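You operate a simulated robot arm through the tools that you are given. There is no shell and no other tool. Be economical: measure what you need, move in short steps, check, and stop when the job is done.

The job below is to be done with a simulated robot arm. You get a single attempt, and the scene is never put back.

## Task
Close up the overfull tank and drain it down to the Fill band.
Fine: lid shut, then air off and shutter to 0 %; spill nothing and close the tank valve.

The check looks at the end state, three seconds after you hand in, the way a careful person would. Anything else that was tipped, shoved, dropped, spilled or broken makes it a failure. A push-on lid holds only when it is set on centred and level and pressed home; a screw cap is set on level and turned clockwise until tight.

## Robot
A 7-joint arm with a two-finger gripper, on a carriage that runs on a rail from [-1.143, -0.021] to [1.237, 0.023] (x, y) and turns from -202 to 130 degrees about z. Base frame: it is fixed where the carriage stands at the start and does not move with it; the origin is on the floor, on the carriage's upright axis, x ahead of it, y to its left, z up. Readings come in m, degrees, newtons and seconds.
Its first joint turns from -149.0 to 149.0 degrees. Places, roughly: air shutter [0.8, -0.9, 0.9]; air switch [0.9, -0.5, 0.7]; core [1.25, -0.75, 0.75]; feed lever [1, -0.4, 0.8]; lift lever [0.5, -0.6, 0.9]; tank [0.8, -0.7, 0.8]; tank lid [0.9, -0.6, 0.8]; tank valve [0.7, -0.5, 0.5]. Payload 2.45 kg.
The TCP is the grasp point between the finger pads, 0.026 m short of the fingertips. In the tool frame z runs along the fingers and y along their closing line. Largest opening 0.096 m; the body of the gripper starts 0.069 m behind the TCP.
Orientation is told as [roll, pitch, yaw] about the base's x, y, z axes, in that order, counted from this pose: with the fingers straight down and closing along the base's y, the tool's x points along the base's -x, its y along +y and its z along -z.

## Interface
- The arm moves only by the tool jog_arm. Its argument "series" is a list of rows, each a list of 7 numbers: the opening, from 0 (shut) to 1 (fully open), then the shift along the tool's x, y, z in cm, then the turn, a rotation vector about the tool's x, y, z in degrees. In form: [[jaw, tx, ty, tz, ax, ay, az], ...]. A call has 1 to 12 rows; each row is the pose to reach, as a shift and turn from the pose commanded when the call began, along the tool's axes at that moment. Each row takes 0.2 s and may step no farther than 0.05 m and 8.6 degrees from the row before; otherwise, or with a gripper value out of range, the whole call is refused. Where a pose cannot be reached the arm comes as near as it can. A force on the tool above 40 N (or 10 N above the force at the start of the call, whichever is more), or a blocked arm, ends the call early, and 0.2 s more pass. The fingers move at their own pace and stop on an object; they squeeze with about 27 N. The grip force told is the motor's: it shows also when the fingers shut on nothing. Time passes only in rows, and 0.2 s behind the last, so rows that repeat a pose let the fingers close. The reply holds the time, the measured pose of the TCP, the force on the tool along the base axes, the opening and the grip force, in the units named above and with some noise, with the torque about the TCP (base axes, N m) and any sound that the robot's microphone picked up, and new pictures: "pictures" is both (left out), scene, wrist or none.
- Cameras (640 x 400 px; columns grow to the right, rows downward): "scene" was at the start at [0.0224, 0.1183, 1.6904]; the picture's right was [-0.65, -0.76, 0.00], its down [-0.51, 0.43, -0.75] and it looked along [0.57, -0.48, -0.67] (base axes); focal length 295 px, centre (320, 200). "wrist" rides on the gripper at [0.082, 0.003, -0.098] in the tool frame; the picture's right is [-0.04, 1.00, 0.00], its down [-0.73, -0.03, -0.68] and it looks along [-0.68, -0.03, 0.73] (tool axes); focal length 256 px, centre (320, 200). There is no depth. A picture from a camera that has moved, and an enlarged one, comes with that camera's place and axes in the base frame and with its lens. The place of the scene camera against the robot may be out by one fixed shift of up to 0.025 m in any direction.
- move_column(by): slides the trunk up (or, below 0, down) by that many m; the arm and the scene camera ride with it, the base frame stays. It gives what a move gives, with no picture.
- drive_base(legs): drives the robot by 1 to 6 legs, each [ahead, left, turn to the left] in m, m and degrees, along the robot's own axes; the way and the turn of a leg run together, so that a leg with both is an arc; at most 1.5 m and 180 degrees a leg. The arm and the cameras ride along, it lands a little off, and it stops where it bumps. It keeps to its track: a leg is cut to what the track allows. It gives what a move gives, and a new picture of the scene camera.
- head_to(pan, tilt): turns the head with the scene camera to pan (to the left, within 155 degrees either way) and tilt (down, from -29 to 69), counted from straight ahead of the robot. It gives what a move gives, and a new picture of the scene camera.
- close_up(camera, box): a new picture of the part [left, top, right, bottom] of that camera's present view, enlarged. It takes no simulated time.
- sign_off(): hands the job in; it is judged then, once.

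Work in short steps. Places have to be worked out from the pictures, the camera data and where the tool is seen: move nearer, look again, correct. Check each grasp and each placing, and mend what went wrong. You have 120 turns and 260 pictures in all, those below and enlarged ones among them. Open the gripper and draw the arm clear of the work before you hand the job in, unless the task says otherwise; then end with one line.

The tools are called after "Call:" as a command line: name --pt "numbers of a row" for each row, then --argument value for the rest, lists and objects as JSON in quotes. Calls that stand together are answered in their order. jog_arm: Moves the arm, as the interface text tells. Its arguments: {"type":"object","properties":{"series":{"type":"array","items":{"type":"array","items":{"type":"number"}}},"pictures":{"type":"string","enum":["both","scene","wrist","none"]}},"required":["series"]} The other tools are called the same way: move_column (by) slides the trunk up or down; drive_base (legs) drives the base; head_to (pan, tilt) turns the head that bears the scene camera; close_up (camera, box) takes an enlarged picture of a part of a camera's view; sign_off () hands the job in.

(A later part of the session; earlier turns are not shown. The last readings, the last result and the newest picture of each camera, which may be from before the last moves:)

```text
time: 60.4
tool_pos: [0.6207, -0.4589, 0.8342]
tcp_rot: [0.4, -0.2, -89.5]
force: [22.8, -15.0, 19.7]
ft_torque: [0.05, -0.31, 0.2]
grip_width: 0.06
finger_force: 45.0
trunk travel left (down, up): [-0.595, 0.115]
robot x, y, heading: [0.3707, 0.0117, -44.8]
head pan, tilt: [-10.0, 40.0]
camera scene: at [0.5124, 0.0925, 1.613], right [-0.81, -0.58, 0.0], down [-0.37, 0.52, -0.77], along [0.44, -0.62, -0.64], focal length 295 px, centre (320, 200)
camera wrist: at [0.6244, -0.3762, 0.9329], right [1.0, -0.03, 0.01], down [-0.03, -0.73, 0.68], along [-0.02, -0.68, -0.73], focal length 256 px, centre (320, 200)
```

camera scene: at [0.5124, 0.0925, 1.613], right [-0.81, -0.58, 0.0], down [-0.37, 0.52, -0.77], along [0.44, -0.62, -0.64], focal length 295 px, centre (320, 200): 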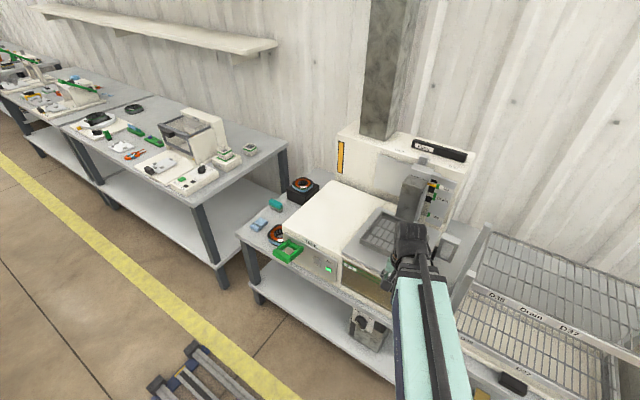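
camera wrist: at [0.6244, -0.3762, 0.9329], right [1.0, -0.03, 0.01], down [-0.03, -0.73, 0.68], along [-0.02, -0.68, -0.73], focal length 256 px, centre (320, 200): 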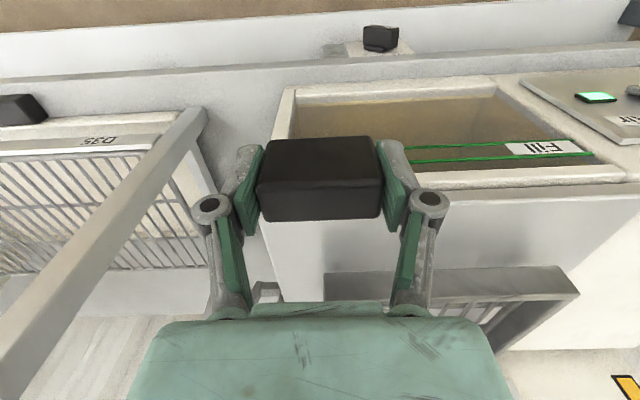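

Lid is against its stop (22.8 N). I release (easing the load), lift, and back off for a look.

Call:
jog_arm --pt "0.9 0 0.2 0 0 0 0" --pt "0.9 0 0.3 0 0 0 0" --pt "0.9 0 0.3 -4 0 0 0" --pt "0.9 1 0.3 -8 0 0 0" --pt "0.9 5 0.3 -12 0 0 0" --pt "0.9 9 1 -15 0 0 0" --pt "0.9 13 4 -15 0 0 0"

```text
refused: row 5 steps farther than a row can; nothing moved
```

Refused for step size; I use smaller steps.

Call:
jog_arm --pt "0.9 0 0.2 0 0 0 0" --pt "0.9 0 0.3 0 0 0 0" --pt "0.9 0 0.3 -4 0 0 0" --pt "0.9 1 0.3 -8 0 0 0" --pt "0.9 4 0.3 -11 0 0 0" --pt "0.9 7 1 -14 0 0 0" --pt "0.9 11 3 -15 0 0 0"

```text
time: 62.0
tool_pos: [0.677, -0.3888, 0.9987]
tcp_rot: [0.0, -0.1, -89.7]
force: [-0.8, -1.1, 0.1]
ft_torque: [-0.04, -0.01, 0.02]
grip_width: 0.0865
finger_force: 0.0
out of reach, approached as far as the arm can: row 5, 6, 7
trunk travel left (down, up): [-0.595, 0.115]
robot x, y, heading: [0.3686, 0.0064, -44.7]
head pan, tilt: [-10.0, 40.0]
camera scene: at [0.5107, 0.0925, 1.613], right [-0.82, -0.58, 0.0], down [-0.37, 0.52, -0.77], along [0.44, -0.62, -0.64], focal length 295 px, centre (320, 200)
camera wrist: at [0.6814, -0.3065, 1.0966], right [1.0, -0.03, 0.0], down [-0.02, -0.73, 0.68], along [-0.02, -0.68, -0.73], focal length 256 px, centre (320, 200)
```

scene: 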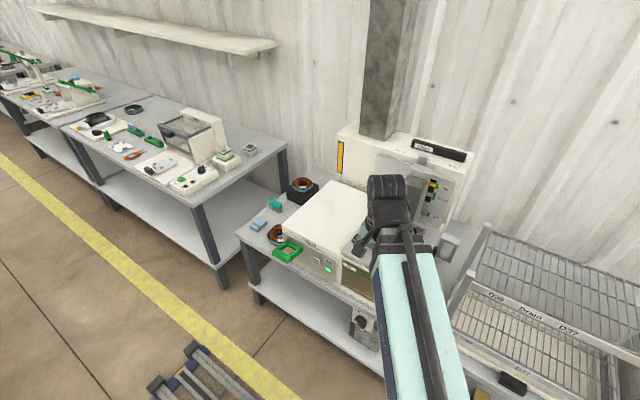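
wrist: 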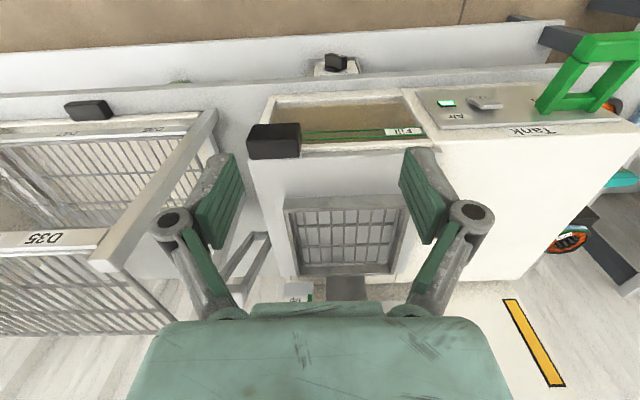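

Lid is fully over the tank. The Air rocker is at about (0.923,-0.464,0.723) with its top sticking out. I move with shut fingers to in front of it.

Call:
jog_arm --pt "0 0 4.5 0 0 0 0" --pt "0 0 9 0 0 0 0" --pt "0 0 13.5 0 0 0 0" --pt "0 0 18 2 0 0 0" --pt "0 0 22 4 0 0 0" --pt "0 0 24 7 0 0 0" --pt "0 0 24.5 10 0 0 0" --pictures "wrist"

```text
time: 63.6
tool_pos: [0.9217, -0.3879, 0.8985]
tcp_rot: [0.0, -0.2, -89.6]
force: [0.1, 0.1, 0.1]
ft_torque: [-0.03, -0.01, -0.01]
grip_width: 0.0
finger_force: 27.2
trunk travel left (down, up): [-0.595, 0.115]
robot x, y, heading: [0.369, 0.0045, -44.7]
head pan, tilt: [-10.0, 40.0]
camera wrist: at [0.9255, -0.3055, 0.9973], right [1.0, -0.03, 0.0], down [-0.02, -0.73, 0.68], along [-0.02, -0.68, -0.73], focal length 256 px, centre (320, 200)
```

wrist: 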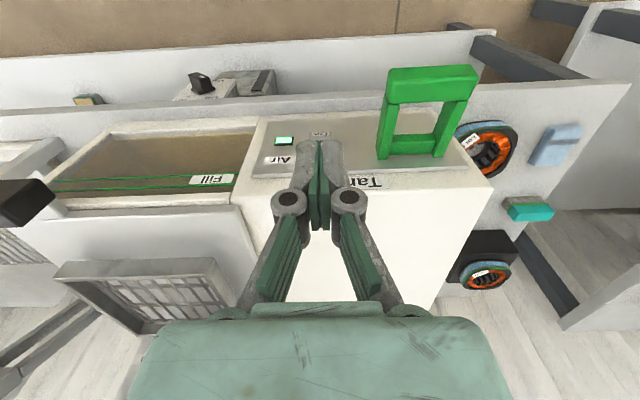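

Clear of the feed lever (x≥0.985). I descend so the fingertips reach the rocker's upper half height, in front of it.

Call:
jog_arm --pt "0 0 0 4 0 0 0" --pt "0 0 0 8 0 0 0" --pt "0 -1 0.1 12 0 0 0" --pt "0 -1.5 0.1 13.6 0 0 0"

```text
time: 64.6
tool_pos: [0.9241, -0.4028, 0.7602]
tcp_rot: [0.0, -0.2, -89.7]
force: [-0.5, -0.2, -0.6]
ft_torque: [0.0, 0.0, 0.0]
grip_width: 0.0
finger_force: 27.1
trunk travel left (down, up): [-0.595, 0.115]
robot x, y, heading: [0.3694, 0.004, -44.2]
head pan, tilt: [-10.0, 40.0]
camera scene: at [0.5109, 0.0925, 1.613], right [-0.82, -0.58, 0.0], down [-0.37, 0.52, -0.77], along [0.44, -0.62, -0.64], focal length 295 px, centre (320, 200)
camera wrist: at [0.9274, -0.3203, 0.859], right [1.0, -0.03, 0.0], down [-0.02, -0.73, 0.68], along [-0.02, -0.68, -0.73], focal length 256 px, centre (320, 200)
```

scene: 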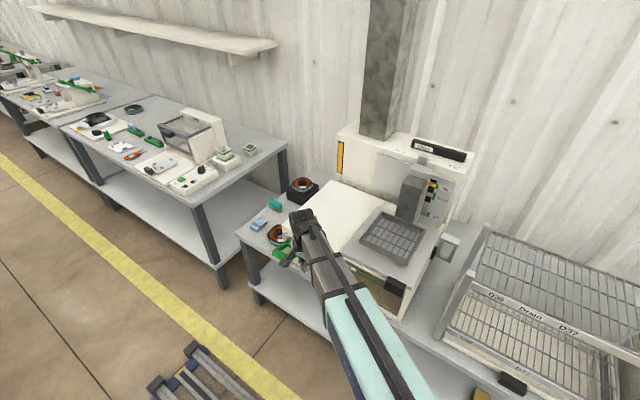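
wrist: 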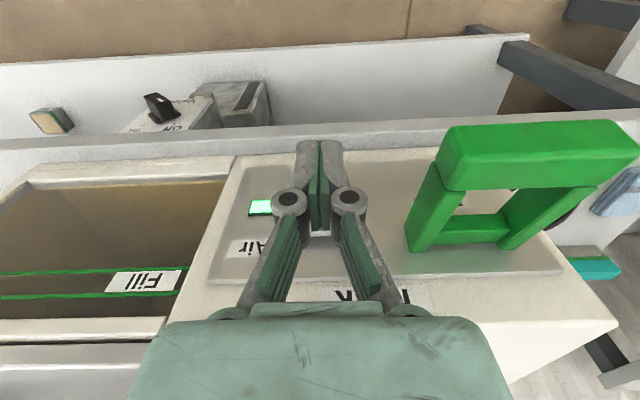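

I push toward −y in small steps against the rocker top.

Call:
jog_arm --pt "0 -2 0 0 0 0 0" --pt "0 -3 0 0 0 0 0" --pt "0 -3.5 0 0 0 0 0" --pt "0 -4 0 0 0 0 0" --pt "0 -4.5 0 0 0 0 0" --pt "0 -5 0 0 0 0 0" --pt "0 -5.4 0 0 0 0 0" --pictures "wrist"

```text
time: 66.2
tool_pos: [0.9241, -0.4562, 0.7615]
tcp_rot: [0.0, -0.2, -89.6]
force: [0.6, -0.1, -0.7]
ft_torque: [0.0, -0.01, 0.0]
grip_width: 0.0
finger_force: 27.4
trunk travel left (down, up): [-0.595, 0.115]
robot x, y, heading: [0.3726, 0.008, -44.6]
head pan, tilt: [-10.0, 40.0]
camera wrist: at [0.9273, -0.374, 0.8604], right [1.0, -0.03, 0.0], down [-0.02, -0.73, 0.68], along [-0.02, -0.68, -0.73], focal length 256 px, centre (320, 200)
```

wrist: 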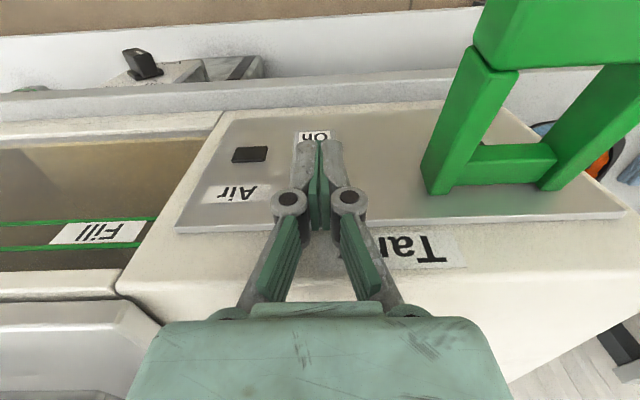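

The Air light went off. I retreat from the panel and raise, then drive to x≈0.75 for the shutter.

Call:
jog_arm --pt "0 3 0 0 0 0 0" --pt "0 6 0 0 0 0 0" --pt "0 6 0 -4 0 0 0" --pt "0 6 0 -8 0 0 0" --pt "0 6 0 -12 0 0 0" --pt "0 6 0 -16 0 0 0" --pt "0 6 0 -20 0 0 0" --pt "0 6 0 -24 0 0 0" --pt "0 6 0 -28 0 0 0" --pictures "wrist"

Call:
close_up --camera "scene" --box '[320, 110, 500, 230]'

```text
time: 68.2
tool_pos: [0.9236, -0.3945, 1.0416]
tcp_rot: [-0.1, -0.1, -89.7]
force: [0.0, 0.1, -0.5]
ft_torque: [-0.01, 0.01, 0.0]
grip_width: 0.0
finger_force: 26.5
trunk travel left (down, up): [-0.595, 0.115]
robot x, y, heading: [0.3705, 0.0054, -44.5]
head pan, tilt: [-10.0, 40.0]
camera wrist: at [0.9281, -0.3112, 1.1406], right [1.0, -0.03, 0.0], down [-0.02, -0.73, 0.68], along [-0.02, -0.68, -0.73], focal length 256 px, centre (320, 200)
```

wrist: 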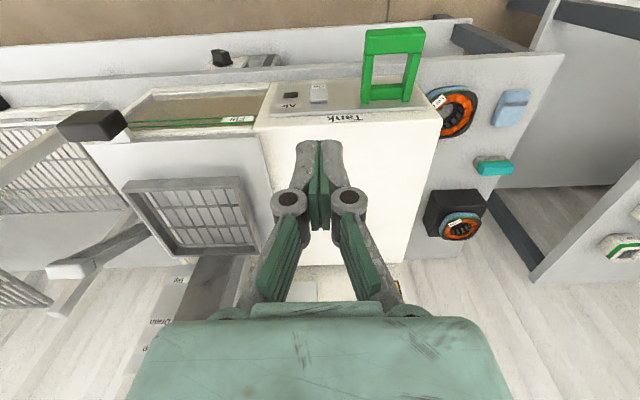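

```text
3.33 times, centred on (410, 170) of scene
camera zoom: at [0.5108, 0.0926, 1.613], right [-0.82, -0.58, 0.0], down [-0.37, 0.52, -0.77], along [0.44, -0.62, -0.64], focal length 982 px, centre (20, 300)
```

zoom: 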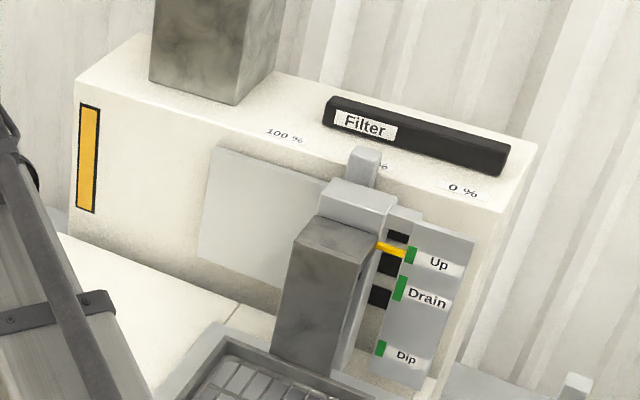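

Next the shutter tab (grey post near the 50 % mark). I raise the column, drive along the rail and turn to face the filter unit.

Call:
move_column --by 0.11

Call:
drive_base --legs '[[0.25, 0.25, 0], [0, 0, -45]]'

Call:
jog_arm --pt "0 0 0 0 0 0 0" --pictures "wrist"

```text
time: 69.6
tool_pos: [0.9236, -0.3949, 1.1509]
tcp_rot: [-0.1, -0.2, -89.7]
force: [-0.2, 0.6, 0.4]
ft_torque: [-0.01, 0.01, 0.01]
grip_width: 0.0
finger_force: 26.7
trunk travel left (down, up): [-0.705, 0.005]
robot x, y, heading: [0.3691, 0.0066, -44.5]
head pan, tilt: [-10.0, 40.0]
```

```text
time: 73.9
tool_pos: [0.8374, -0.6598, 1.1516]
tcp_rot: [0.0, -0.2, -134.2]
force: [0.1, 0.9, 0.3]
ft_torque: [-0.01, -0.01, 0.01]
grip_width: 0.0
finger_force: 27.0
trunk travel left (down, up): [-0.705, 0.005]
robot x, y, heading: [0.7243, 0.0144, -89.2]
head pan, tilt: [-10.0, 40.0]
camera scene: at [0.8837, -0.0207, 1.723], right [-0.99, 0.16, 0.0], down [0.1, 0.63, -0.77], along [-0.12, -0.76, -0.64], focal length 295 px, centre (320, 200)
```

scene: 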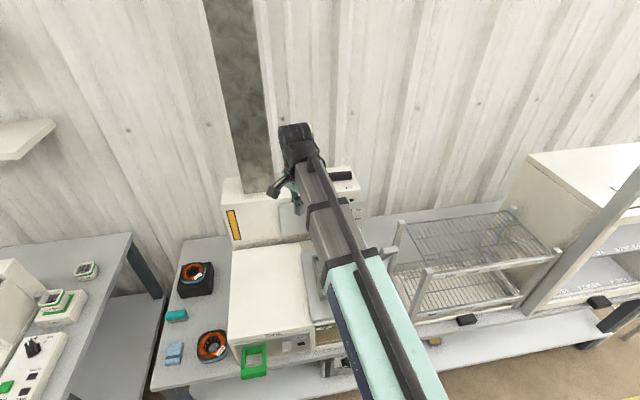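

```text
time: 74.3
tool_pos: [0.8373, -0.6615, 1.1506]
tcp_rot: [0.1, -0.1, -134.3]
force: [-0.2, -0.1, 0.5]
ft_torque: [0.02, -0.01, 0.01]
grip_width: 0.0
finger_force: 26.5
trunk travel left (down, up): [-0.705, 0.005]
robot x, y, heading: [0.7233, 0.0127, -89.4]
head pan, tilt: [-10.0, 40.0]
camera wrist: at [0.8982, -0.6031, 1.2502], right [0.69, -0.73, 0.0], down [-0.53, -0.5, 0.68], along [-0.49, -0.47, -0.73], focal length 256 px, centre (320, 200)
```

wrist: 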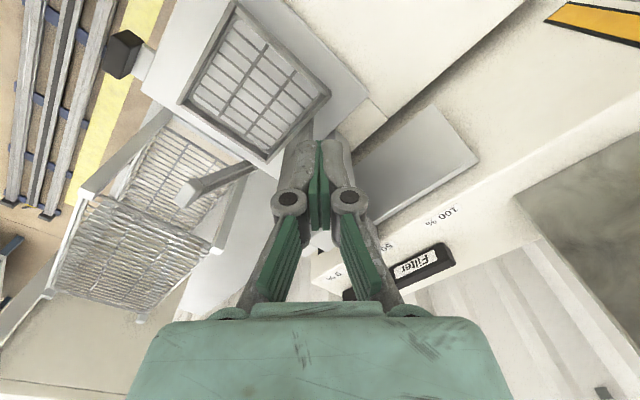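

Rotate the tool back to yaw −90 and shift a bit to +x to see the tab.

Call:
jog_arm --pt "0 1 1 0 0 0 -7.5" --pt "0 2 2 0 0 0 -15" --pt "0 3 3 0 0 0 -22.5" --pt "0 4.2 4.3 0 0 0 -30" --pt "0 4.2 4.3 0 0 0 -37.5" --pt "0 4.2 4.3 0 0 0 -44.5" --pictures "wrist"

Call:
close_up --camera "wrist" --box '[100, 150, 320, 320]'

```text
time: 75.7
tool_pos: [0.8978, -0.6606, 1.1528]
tcp_rot: [-0.2, -0.1, -89.6]
force: [0.4, 0.0, 0.2]
ft_torque: [0.02, -0.03, -0.03]
grip_width: 0.0001
finger_force: 27.3
trunk travel left (down, up): [-0.705, 0.005]
robot x, y, heading: [0.723, 0.0115, -89.5]
head pan, tilt: [-10.0, 40.0]
camera wrist: at [0.9012, -0.5777, 1.2502], right [1.0, -0.03, 0.0], down [-0.02, -0.73, 0.68], along [-0.02, -0.68, -0.73], focal length 256 px, centre (320, 200)
```

wrist: 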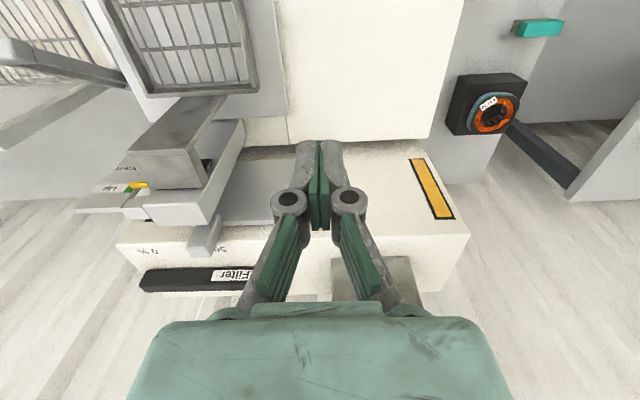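

```text
2.35 times, centred on (210, 235) of wrist
camera zoom: at [0.9012, -0.5777, 1.2502], right [1.0, -0.03, 0.0], down [-0.02, -0.73, 0.68], along [-0.02, -0.68, -0.73], focal length 602 px, centre (579, 118)
```

zoom: 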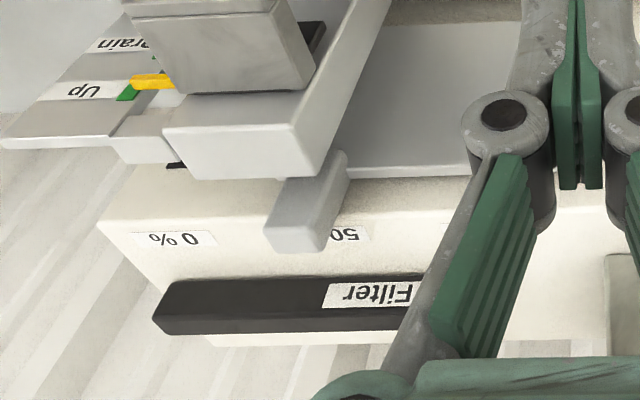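

Post top ≈ (0.727,-0.858,1.038); 0 % is ≈0.12 m to −x. I bring the shut fingers to the +x side of the post, above it, and look.

Call:
jog_arm --pt "0 -4.5 -2 0 0 0 0" --pt "0 -9 -4 0 0 0 0" --pt "0 -13.5 -6 0 0 0 0" --pt "0 -18 -8 0 0 0 0" --pt "0 -20.6 -10 2 0 0 0" --pt "0 -20.6 -10 5 0 0 0"

Call:
close_up --camera "wrist" --box '[130, 100, 410, 275]'

```text
time: 77.1
tool_pos: [0.796, -0.8685, 1.1027]
tcp_rot: [-0.2, 0.0, -89.7]
force: [-0.7, 0.5, 0.8]
ft_torque: [0.0, 0.02, 0.03]
grip_width: 0.0
finger_force: 27.1
trunk travel left (down, up): [-0.705, 0.005]
robot x, y, heading: [0.7257, 0.0136, -89.0]
head pan, tilt: [-10.0, 40.0]
camera scene: at [0.8836, -0.0209, 1.7231], right [-0.99, 0.16, 0.0], down [0.1, 0.63, -0.77], along [-0.12, -0.76, -0.64], focal length 295 px, centre (320, 200)
camera wrist: at [0.801, -0.7864, 1.2008], right [1.0, -0.03, 0.0], down [-0.02, -0.73, 0.68], along [-0.03, -0.68, -0.73], focal length 256 px, centre (320, 200)
```

scene: 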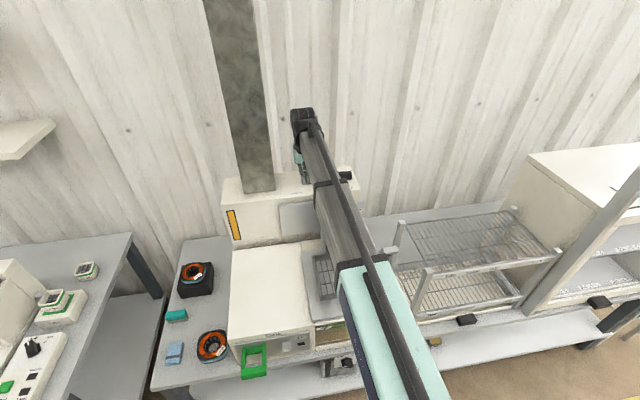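
wrist: 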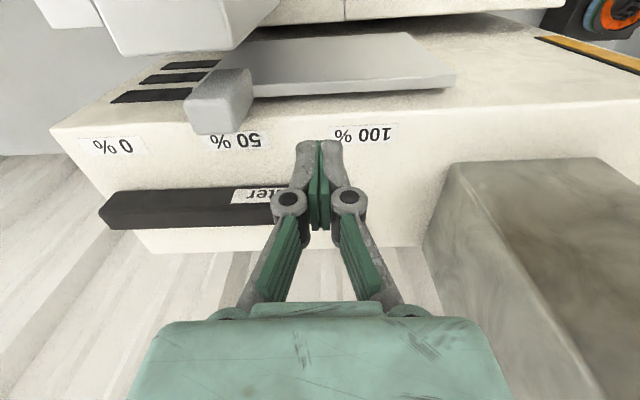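

```text
2.29 times, centred on (270, 188) of wrist
camera zoom: at [0.801, -0.7864, 1.2008], right [1.0, -0.03, 0.0], down [-0.02, -0.73, 0.68], along [-0.03, -0.68, -0.73], focal length 585 px, centre (434, 229)
```

zoom: 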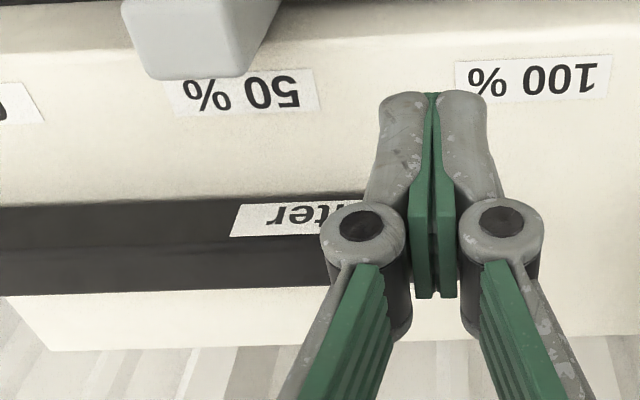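

The post's right face is at x≈0.75, y≈-0.862; mast back is clear. I lower beside it and push −x in small steps.

Call:
jog_arm --pt "0 0.4 0 3 0 0 0" --pt "0 0.4 0 5.8 0 0 0" --pt "0 0.4 -2 5.8 0 0 0" --pt "0 0.4 -3.5 5.8 0 0 0" --pt "0 0.4 -5 5.8 0 0 0" --pt "0 0.4 -6.5 5.8 0 0 0" --pt "0 0.4 -8 5.8 0 0 0" --pictures "wrist"

```text
time: 78.7
tool_pos: [0.7189, -0.8643, 1.0459]
tcp_rot: [-0.2, -0.1, -89.7]
force: [2.8, 1.0, 4.6]
ft_torque: [-0.03, -0.01, 0.02]
grip_width: 0.0
finger_force: 28.2
trunk travel left (down, up): [-0.705, 0.005]
robot x, y, heading: [0.7276, 0.0134, -89.1]
head pan, tilt: [-10.0, 40.0]
camera wrist: at [0.7227, -0.7799, 1.1435], right [1.0, -0.03, 0.0], down [-0.02, -0.73, 0.68], along [-0.03, -0.68, -0.73], focal length 256 px, centre (320, 200)
```

wrist: 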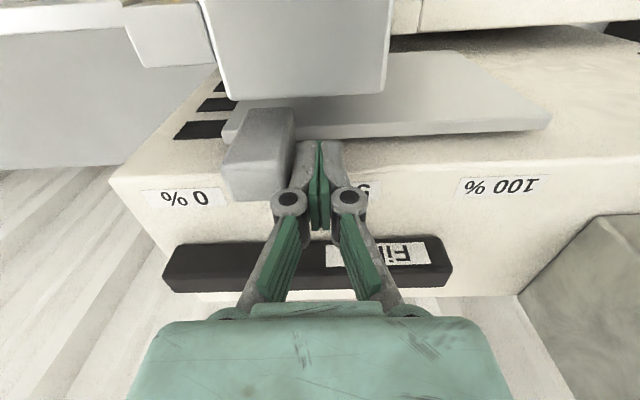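

The shutter slides. I push on 7 cm then slowly to find the 0 % end.

Call:
jog_arm --pt "0 0 -1.5 0 0 0 0" --pt "0 0 -3 0 0 0 0" --pt "0 0 -4.5 0 0 0 0" --pt "0 0 -6 0 0 0 0" --pt "0 0 -7 0 0 0 0" --pt "0 0 -7.5 0 0 0 0" --pt "0 0 -8 0 0 0 0" --pt "0 0 -8.5 0 0 0 0" --pictures "wrist"

```text
time: 80.1
tool_pos: [0.6584, -0.8637, 1.044]
tcp_rot: [0.6, -0.1, -89.0]
force: [9.2, 1.6, 4.8]
ft_torque: [-0.01, 0.15, -0.04]
grip_width: 0.0001
finger_force: 28.2
trunk travel left (down, up): [-0.705, 0.005]
robot x, y, heading: [0.7272, 0.0162, -88.9]
head pan, tilt: [-10.0, 40.0]
stopped in row 6: the force on the tool passed its limit at 44 N (the readings are from after the stop); the commanded pose is now the measured one
camera wrist: at [0.6611, -0.7805, 1.1436], right [1.0, -0.02, 0.01], down [-0.02, -0.73, 0.68], along [-0.01, -0.68, -0.73], focal length 256 px, centre (320, 200)
```

wrist: 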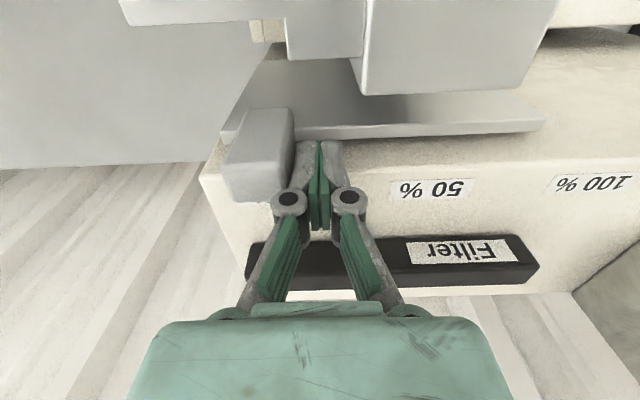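

It hit an end stop (44 N) with the tab covering the 0 % label. I back off and rise to look.

Call:
jog_arm --pt "0 0 2 0 0 0 0" --pt "0 0 5 -1 0 0 0" --pt "0 0 7 -5 0 0 0" --pt "0 0 7 -9 0 0 0" --pt "0 4 7 -11 0 0 0" --pt "0 8 7 -11 0 0 0" --pt "0 12 7 -11 0 0 0" --pictures "wrist"

Call:
close_up --camera "wrist" --box '[140, 130, 460, 330]'

```text
time: 81.7
tool_pos: [0.7236, -0.7417, 1.155]
tcp_rot: [0.5, -0.1, -89.2]
force: [0.8, 0.1, 0.3]
ft_torque: [-0.01, 0.02, -0.01]
grip_width: 0.0
finger_force: 28.4
trunk travel left (down, up): [-0.705, 0.005]
robot x, y, heading: [0.7245, 0.0117, -89.2]
head pan, tilt: [-10.0, 40.0]
camera wrist: at [0.7267, -0.6592, 1.2544], right [1.0, -0.03, 0.01], down [-0.02, -0.73, 0.68], along [-0.01, -0.68, -0.73], focal length 256 px, centre (320, 200)
```

wrist: 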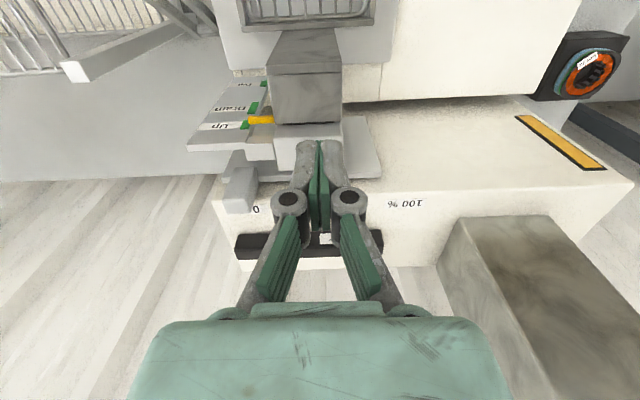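

```text
2.00 times, centred on (300, 230) of wrist
camera zoom: at [0.7267, -0.6592, 1.2544], right [1.0, -0.03, 0.01], down [-0.02, -0.73, 0.68], along [-0.01, -0.68, -0.73], focal length 512 px, centre (360, 140)
```

zoom: 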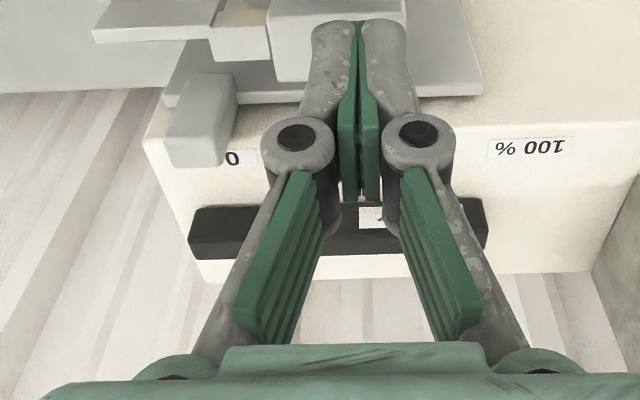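

Shutter is at 0 %. Next the valve, triangulated at ≈(0.708,-0.461,0.507). I swing the arm out over the aisle, drive to x≈0.27 and lower the trunk.

Call:
drive_base --legs '[[0, 0, 85], [-0.45, 0, 0]]'

Call:
move_column --by -0.4

Call:
head_to --pan -50 --tilt 35

Call:
close_up --camera "scene" --box '[200, 100, 440, 300]'

```text
time: 88.1
tool_pos: [1.0218, -0.0525, 1.1564]
tcp_rot: [0.5, -0.1, -3.4]
force: [0.1, -0.7, -0.2]
ft_torque: [0.02, 0.03, -0.02]
grip_width: 0.0
finger_force: 28.8
trunk travel left (down, up): [-0.705, 0.005]
robot x, y, heading: [0.2684, 0.0059, -3.4]
head pan, tilt: [-10.0, 40.0]
camera scene: at [0.3187, 0.1602, 1.723], right [-0.23, -0.97, 0.0], down [-0.63, 0.15, -0.77], along [0.75, -0.18, -0.64], focal length 295 px, centre (320, 200)
```

scene: 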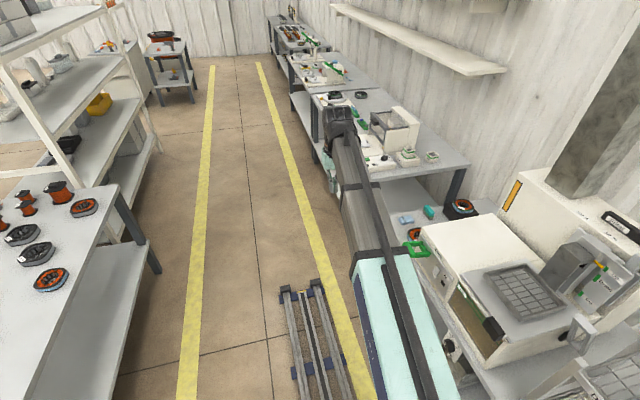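

```text
time: 92.0
tool_pos: [1.0212, -0.0533, 0.757]
tcp_rot: [0.5, -0.1, -3.4]
force: [-0.9, -0.8, -0.4]
ft_torque: [-0.02, -0.02, 0.0]
grip_width: 0.0004
finger_force: 28.5
trunk travel left (down, up): [-0.305, 0.405]
robot x, y, heading: [0.2673, 0.0049, -3.3]
head pan, tilt: [-10.0, 40.0]
```

```text
time: 93.0
tool_pos: [1.0226, -0.0522, 0.7547]
tcp_rot: [0.5, 0.0, -3.4]
force: [0.1, 0.1, 0.3]
ft_torque: [0.01, -0.01, -0.02]
grip_width: 0.0
finger_force: 28.9
trunk travel left (down, up): [-0.305, 0.405]
robot x, y, heading: [0.2697, 0.0055, -3.3]
head pan, tilt: [-50.0, 35.0]
camera scene: at [0.289, 0.1092, 1.3306], right [-0.8, -0.6, 0.0], down [-0.34, 0.46, -0.82], along [0.49, -0.66, -0.57], focal length 295 px, centre (320, 200)
```

scene: 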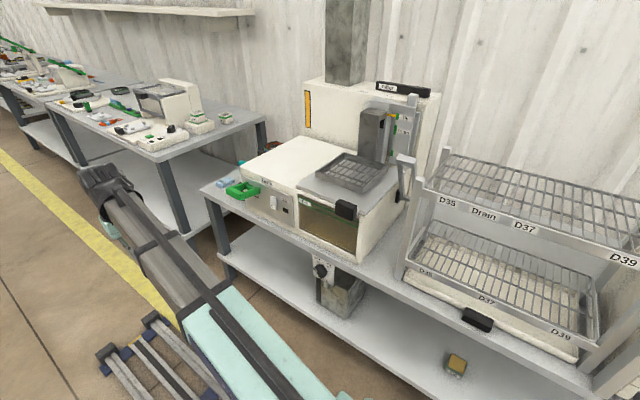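

```text
2.00 times, centred on (320, 200) of scene
camera zoom: at [0.289, 0.1092, 1.3306], right [-0.8, -0.6, 0.0], down [-0.34, 0.46, -0.82], along [0.49, -0.66, -0.57], focal length 590 px, centre (320, 200)
```

zoom: 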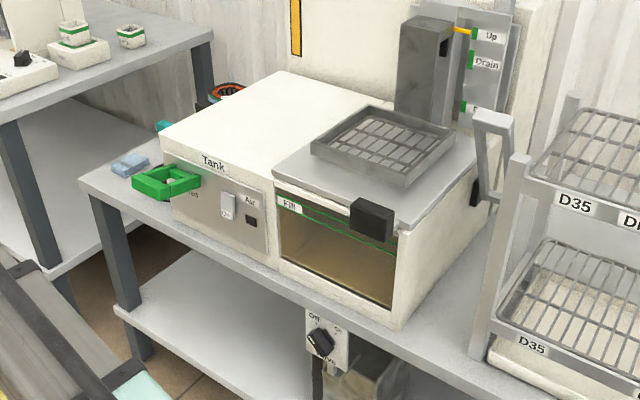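

Good overview that can be used to watch the level. I enlarge the window and the valve.

Call:
close_up --camera "scene" --box '[285, 185, 375, 265]'

Call:
close_up --camera "scene" --box '[300, 245, 370, 315]'

```text
5.00 times, centred on (330, 225) of scene
camera zoom: at [0.289, 0.1092, 1.3306], right [-0.8, -0.6, 0.0], down [-0.34, 0.46, -0.82], along [0.49, -0.66, -0.57], focal length 1474 px, centre (270, 75)
```

zoom: 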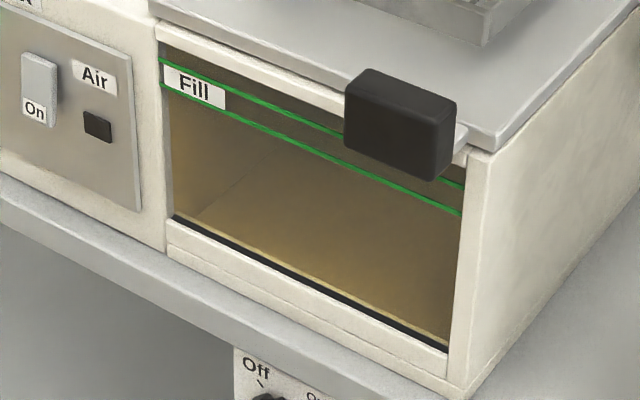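

```text
5.71 times, centred on (335, 280) of scene
camera zoom: at [0.289, 0.1092, 1.3306], right [-0.8, -0.6, 0.0], down [-0.34, 0.46, -0.82], along [0.49, -0.66, -0.57], focal length 1684 px, centre (234, -257)
```

zoom: 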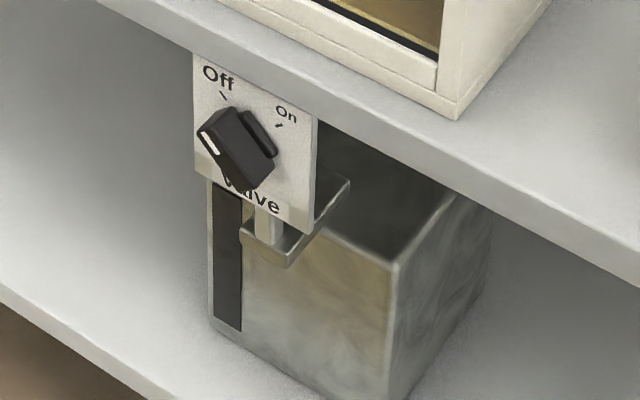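

Valve stands at Off. I now tilt the tool horizontal (fingers forward) over the free aisle, lowering to z≈0.55.

Call:
jog_arm --pt "0.6 1 0 1.5 0 -7.5 0" --pt "0.6 2 0 3 0 -15 0" --pt "0.6 3 0 4.5 0 -22.5 0" --pt "0.6 4 0 6 0 -30 0" --pt "0.6 5 0 8 0 -37.5 0" --pt "0.6 6 0 10 0 -45 0" --pt "0.6 7 0 12 0 -52.5 0" --pt "0.6 8 0 14 0 -60 0" --pt "0.6 9 0 16 0 -67.5 0" --pt "0.6 10 0 18 0 -75 0" --pt "0.6 11 0 20 0 -82.5 0" --pt "0.6 12 0 22 0 -90 0" --pictures "both"

```text
time: 95.8
tool_pos: [0.8908, -0.0072, 0.4848]
tcp_rot: [-20.0, -78.8, 38.4]
force: [-0.6, -0.3, 0.9]
ft_torque: [0.03, 0.03, 0.01]
grip_width: 0.0575
finger_force: 0.2
out of reach, approached as far as the arm can: row 8, 9, 10, 11, 12
trunk travel left (down, up): [-0.305, 0.405]
robot x, y, heading: [0.2669, 0.0059, -3.4]
head pan, tilt: [-50.0, 35.0]
stopped in row 12: the arm was blocked; the commanded pose is now the measured one
camera scene: at [0.2889, 0.1093, 1.3306], right [-0.8, -0.6, 0.0], down [-0.34, 0.46, -0.82], along [0.49, -0.66, -0.57], focal length 295 px, centre (320, 200)
camera wrist: at [0.787, -0.0429, 0.4228], right [-0.31, 0.95, -0.03], down [-0.52, -0.15, 0.84], along [0.8, 0.28, 0.54], focal length 256 px, centre (320, 200)
```

scene: 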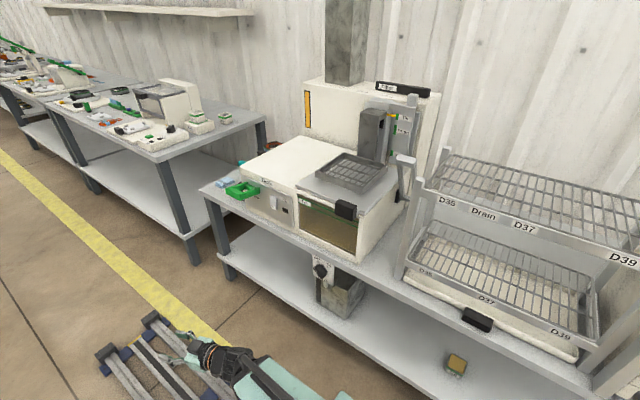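
wrist: 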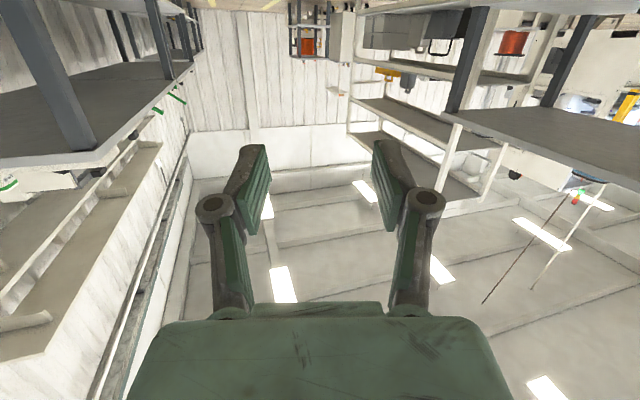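

The arm is at its limit this low with the trunk so high. I raise the tool 12 cm then lower the trunk, giving a more comfortable arm pose.

Call:
jog_arm --pt "0.6 -4 0 0 0 0 0" --pt "0.6 -8 0 0 0 0 0" --pt "0.6 -12 0 0 0 0 0" --pictures "none"

Call:
move_column --by -0.2

Call:
jog_arm --pt "0.6 -4 0 0 0 0 0" --pt "0.6 -8 0 0 0 0 0" --pt "0.6 -12 0 0 0 0 0" --pictures "none"

```text
time: 96.6
tool_pos: [0.952, 0.0025, 0.5875]
tcp_rot: [-20.1, -79.0, 38.5]
force: [0.9, 0.1, 0.4]
ft_torque: [0.03, -0.03, 0.01]
grip_width: 0.0575
finger_force: 0.0
out of reach, approached as far as the arm can: row 1, 2, 3
trunk travel left (down, up): [-0.305, 0.405]
robot x, y, heading: [0.2659, 0.0064, -3.2]
head pan, tilt: [-50.0, 35.0]
```

```text
time: 98.8
tool_pos: [0.9506, 0.003, 0.3868]
tcp_rot: [-20.1, -79.0, 38.3]
force: [-0.2, -0.1, 0.1]
ft_torque: [0.03, 0.02, -0.01]
grip_width: 0.0575
finger_force: 0.0
trunk travel left (down, up): [-0.105, 0.605]
robot x, y, heading: [0.2661, 0.0031, -3.2]
head pan, tilt: [-50.0, 35.0]
```

```text
time: 99.6
tool_pos: [0.9822, 0.0158, 0.5028]
tcp_rot: [-20.0, -79.0, 38.4]
force: [0.7, -0.8, -1.1]
ft_torque: [-0.01, 0.0, 0.04]
grip_width: 0.0576
finger_force: 0.0
out of reach, approached as far as the arm can: row 1, 2, 3
trunk travel left (down, up): [-0.105, 0.605]
robot x, y, heading: [0.2679, 0.0073, -3.5]
head pan, tilt: [-50.0, 35.0]
```

The inner limit for a horizontal tool is at about 0.7 m radius. I back the base to x≈0.12 and yaw the tool clockwise relative to the arm over the aisle.

Call:
drive_base --legs '[[-0.15, 0, 0]]'

Call:
jog_arm --pt "0.6 0 0 0 8 -1 0" --pt "0.6 0 0 0 16 -2 0" --pt "0.6 0 0 0 24 -3 0" --pt "0.6 0 0 0 32 -4 0" --pt "0.6 0 0 0 40 -5 0" --pt "0.6 0 0 0 48 -6 0" --pt "0.6 0 0 0 56 -7 0" --pt "0.6 0 0 0 64 -8 0"

```text
time: 101.0
tool_pos: [0.8337, 0.0129, 0.5035]
tcp_rot: [-19.9, -78.9, 38.3]
force: [-0.4, -0.2, 0.1]
ft_torque: [0.04, -0.02, 0.01]
grip_width: 0.0575
finger_force: 0.1
trunk travel left (down, up): [-0.105, 0.605]
robot x, y, heading: [0.1224, -0.0017, -3.0]
head pan, tilt: [-50.0, 35.0]
camera scene: at [0.1406, 0.1064, 1.1306], right [-0.8, -0.6, 0.0], down [-0.34, 0.46, -0.82], along [0.49, -0.66, -0.57], focal length 295 px, centre (320, 200)
```

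scene: 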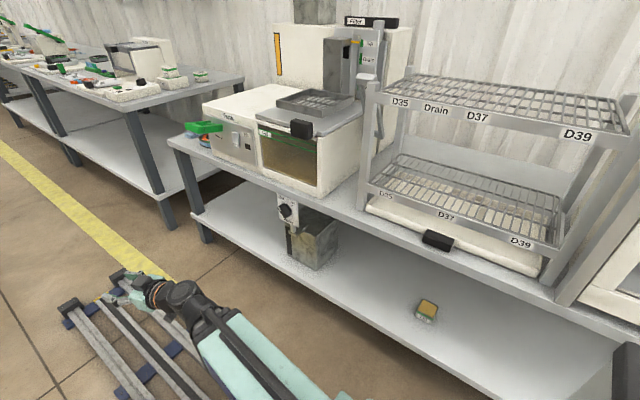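

```text
time: 102.8
tool_pos: [0.8344, 0.014, 0.5038]
tcp_rot: [-127.2, -81.2, 81.9]
force: [-0.7, -1.1, 0.6]
ft_torque: [-0.02, 0.01, 0.03]
grip_width: 0.0575
finger_force: 0.0
out of reach, approached as far as the arm can: row 1, 2, 3
trunk travel left (down, up): [-0.105, 0.605]
robot x, y, heading: [0.1231, 0.0002, -3.2]
head pan, tilt: [-50.0, 35.0]
camera scene: at [0.1405, 0.1064, 1.1306], right [-0.8, -0.6, 0.0], down [-0.34, 0.46, -0.82], along [0.49, -0.66, -0.57], focal length 295 px, centre (320, 200)
camera wrist: at [0.7673, 0.0738, 0.4135], right [0.71, 0.7, -0.08], down [-0.48, 0.57, 0.67], along [0.51, -0.43, 0.74], focal length 256 px, centre (320, 200)
```

scene: 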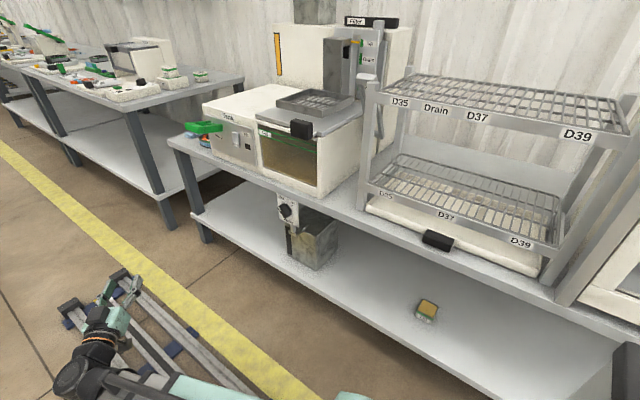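
wrist: 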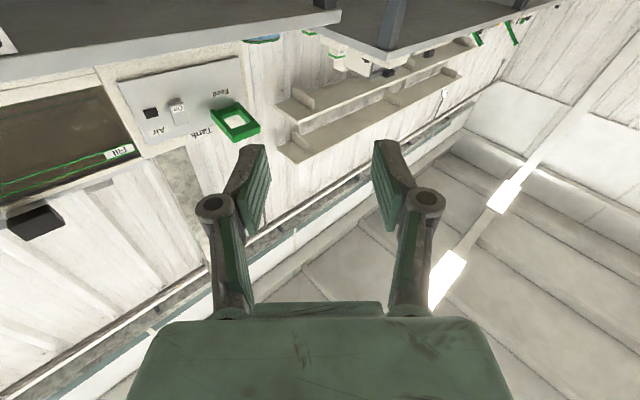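

Tool now points −45° horizontally. I rotate 20° more and level it, then turn the base −22° so the tool points at the valve.

Call:
jog_arm --pt "0.6 0 0 0 7 1.5 0" --pt "0.6 0 0 0 14 3 0" --pt "0.6 0 0 0 21 5 0" --pictures "none"

Call:
drive_base --legs '[[0, 0, -21]]'

Call:
jog_arm --pt "0.6 0 0 0 0 0 0" --pictures "wrist"

```text
time: 103.6
tool_pos: [0.8342, 0.0134, 0.5036]
tcp_rot: [-114.2, -83.9, 47.8]
force: [-0.6, -0.2, 0.6]
ft_torque: [0.01, 0.02, 0.02]
grip_width: 0.0578
finger_force: 0.0
trunk travel left (down, up): [-0.105, 0.605]
robot x, y, heading: [0.1221, 0.0095, -3.1]
head pan, tilt: [-50.0, 35.0]
```

```text
time: 105.1
tool_pos: [0.7901, -0.2445, 0.5023]
tcp_rot: [-114.5, -83.9, 27.0]
force: [-0.3, 0.5, 0.4]
ft_torque: [0.0, -0.01, 0.01]
grip_width: 0.0577
finger_force: 0.1
trunk travel left (down, up): [-0.105, 0.605]
robot x, y, heading: [0.1213, 0.0031, -24.5]
head pan, tilt: [-50.0, 35.0]
camera scene: at [0.176, 0.0934, 1.1306], right [-0.96, -0.27, 0.0], down [-0.16, 0.55, -0.82], along [0.22, -0.79, -0.57], focal length 295 px, centre (320, 200)
```

scene: 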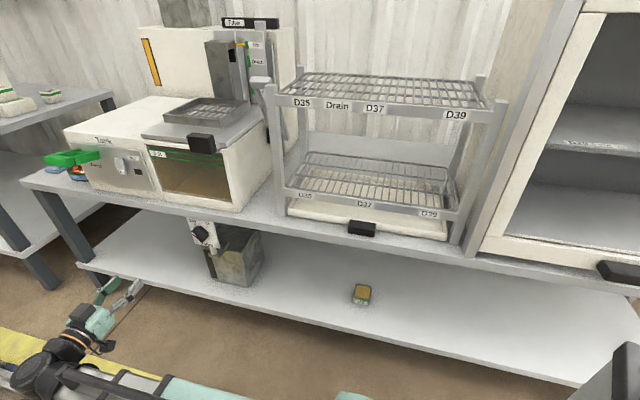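

```text
time: 105.5
tool_pos: [0.7907, -0.2451, 0.5032]
tcp_rot: [-114.4, -83.9, 26.9]
force: [-0.1, 0.8, -0.7]
ft_torque: [-0.02, -0.03, 0.0]
grip_width: 0.0575
finger_force: 0.1
trunk travel left (down, up): [-0.105, 0.605]
robot x, y, heading: [0.1212, 0.0012, -24.3]
head pan, tilt: [-50.0, 35.0]
camera wrist: at [0.7827, -0.1492, 0.4171], right [1.0, 0.04, -0.06], down [0.01, 0.71, 0.7], along [0.07, -0.7, 0.71], focal length 256 px, centre (320, 200)
```

wrist: 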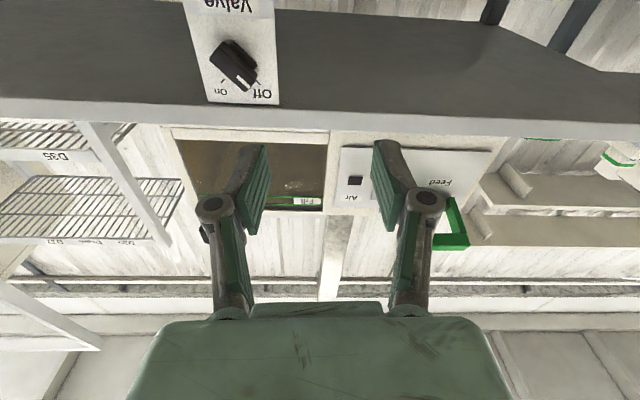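

Excellent: the tool is horizontal pointing at the panel, and the knob's white mark points to Off. I enlarge it.

Call:
close_up --camera "wrist" --box '[170, 0, 330, 110]'

Call:
close_up --camera "wrist" --box '[160, 110, 340, 220]'

```text
3.64 times, centred on (250, 55) of wrist
camera zoom: at [0.7827, -0.1492, 0.4171], right [1.0, 0.04, -0.06], down [0.01, 0.71, 0.7], along [0.07, -0.7, 0.71], focal length 931 px, centre (574, 727)
```

zoom: 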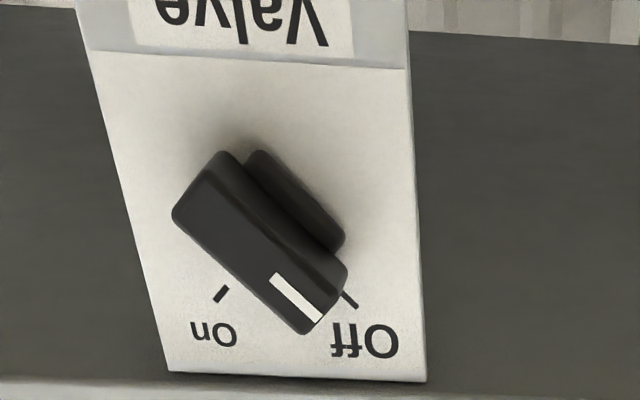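

```text
3.56 times, centred on (250, 165) of wrist
camera zoom: at [0.7827, -0.1492, 0.4171], right [1.0, 0.04, -0.06], down [0.01, 0.71, 0.7], along [0.07, -0.7, 0.71], focal length 910 px, centre (569, 324)
```

zoom: 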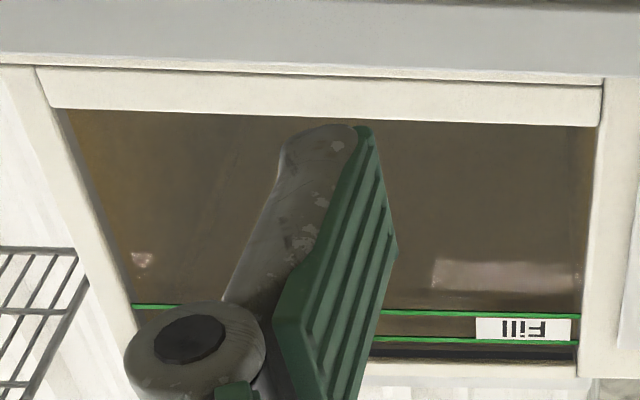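

Knob front centre ≈(0.707,-0.454,0.519), bar at 45° (Off), On is the opposite 45°. I move the tool in front of it, straightening the axis.

Call:
jog_arm --pt "0.6 0 -3 2 0.8 0.8 0" --pt "0.6 -0.2 -6 4 1.6 1.6 0" --pt "0.6 -0.4 -8 6 2.5 2.4 0" --pt "0.6 -0.6 -8.9 8 2.5 2.4 0" --pictures "none"

Call:
jog_arm --pt "0.6 0 0 0 0 0 -7.5" --pt "0.6 0 0 0 0 0 -15" --pt "0.6 0 0 0 0 0 -22.5" --pt "0.6 0 0 0 0 0 -30" --pt "0.6 0 0 0 0 0 -37.5" --pt "0.6 0 0 0 0 0 -45" --pictures "wrist"

```text
time: 106.5
tool_pos: [0.7062, -0.3295, 0.5201]
tcp_rot: [-93.7, -84.6, 3.7]
force: [0.2, -0.4, 0.1]
ft_torque: [0.0, 0.01, -0.04]
grip_width: 0.0575
finger_force: 0.1
trunk travel left (down, up): [-0.105, 0.605]
robot x, y, heading: [0.117, 0.0015, -24.6]
head pan, tilt: [-50.0, 35.0]
```

```text
time: 107.9
tool_pos: [0.7051, -0.3282, 0.5215]
tcp_rot: [-90.4, -39.4, 0.2]
force: [-0.1, 0.0, 0.8]
ft_torque: [-0.02, 0.04, -0.02]
grip_width: 0.0577
finger_force: 0.0
trunk travel left (down, up): [-0.105, 0.605]
robot x, y, heading: [0.1203, 0.0021, -24.5]
head pan, tilt: [-50.0, 35.0]
camera wrist: at [0.6466, -0.2291, 0.4663], right [0.66, -0.01, -0.75], down [0.55, 0.68, 0.48], along [0.51, -0.73, 0.46], focal length 256 px, centre (320, 200)
```

wrist: 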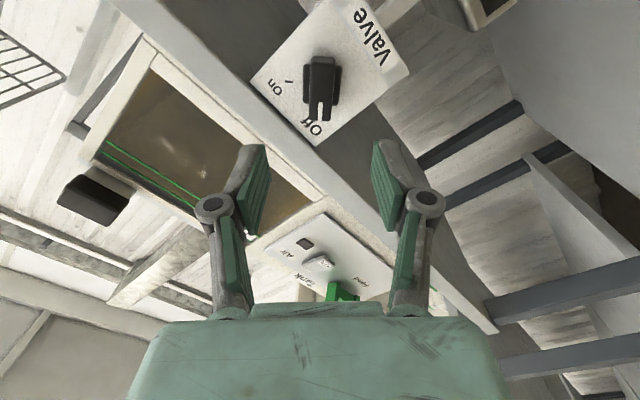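

Bar is aligned with the fingers (vertical in view) and centred. I advance around the knob.

Call:
jog_arm --pt "0.6 -0.2 0.1 3 0 0 0" --pt "0.6 -0.4 0.2 6 0 0 0" --pt "0.6 -0.6 0.2 8 0 0 0" --pt "0.6 -0.6 0.2 9.5 0 0 0" --pt "0.6 -0.6 0.2 10.5 0 0 0" --pictures "wrist"

```text
time: 109.1
tool_pos: [0.7116, -0.4334, 0.5231]
tcp_rot: [-90.5, -39.6, 0.3]
force: [0.0, -0.3, 0.0]
ft_torque: [0.0, 0.01, 0.0]
grip_width: 0.0579
finger_force: 0.1
trunk travel left (down, up): [-0.105, 0.605]
robot x, y, heading: [0.1203, 0.0032, -24.5]
head pan, tilt: [-50.0, 35.0]
camera wrist: at [0.6529, -0.3341, 0.4693], right [0.67, -0.01, -0.75], down [0.55, 0.68, 0.49], along [0.51, -0.73, 0.46], focal length 256 px, centre (320, 200)
```

wrist: 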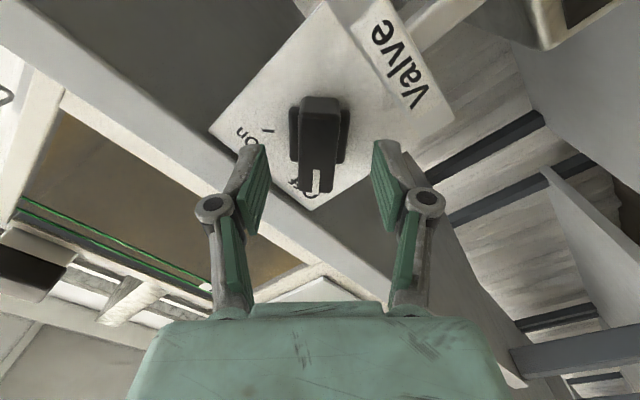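

Still centred. I advance 1.3 cm more so the pads straddle the bar, then close.

Call:
jog_arm --pt "0.6 0 0 0.7 0 0 0" --pt "0.6 0 0 1.3 0 0 0" --pictures "wrist"

```text
time: 109.7
tool_pos: [0.7117, -0.4452, 0.5246]
tcp_rot: [-90.6, -39.5, 0.1]
force: [0.6, 0.1, 0.1]
ft_torque: [0.04, 0.01, 0.01]
grip_width: 0.0576
finger_force: 0.1
trunk travel left (down, up): [-0.105, 0.605]
robot x, y, heading: [0.1176, 0.0003, -24.2]
head pan, tilt: [-50.0, 35.0]
camera wrist: at [0.6523, -0.3468, 0.4694], right [0.67, -0.01, -0.75], down [0.55, 0.68, 0.49], along [0.51, -0.73, 0.46], focal length 256 px, centre (320, 200)
```

wrist: 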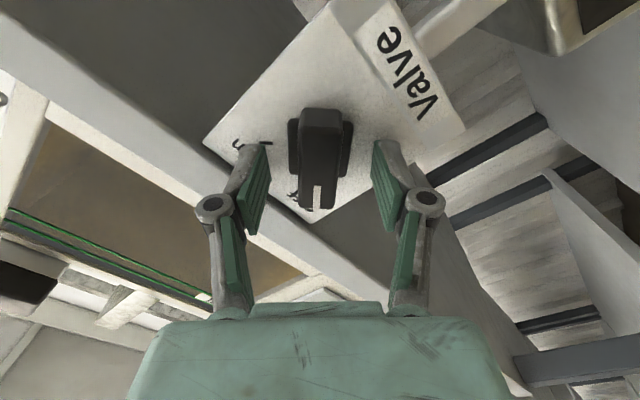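

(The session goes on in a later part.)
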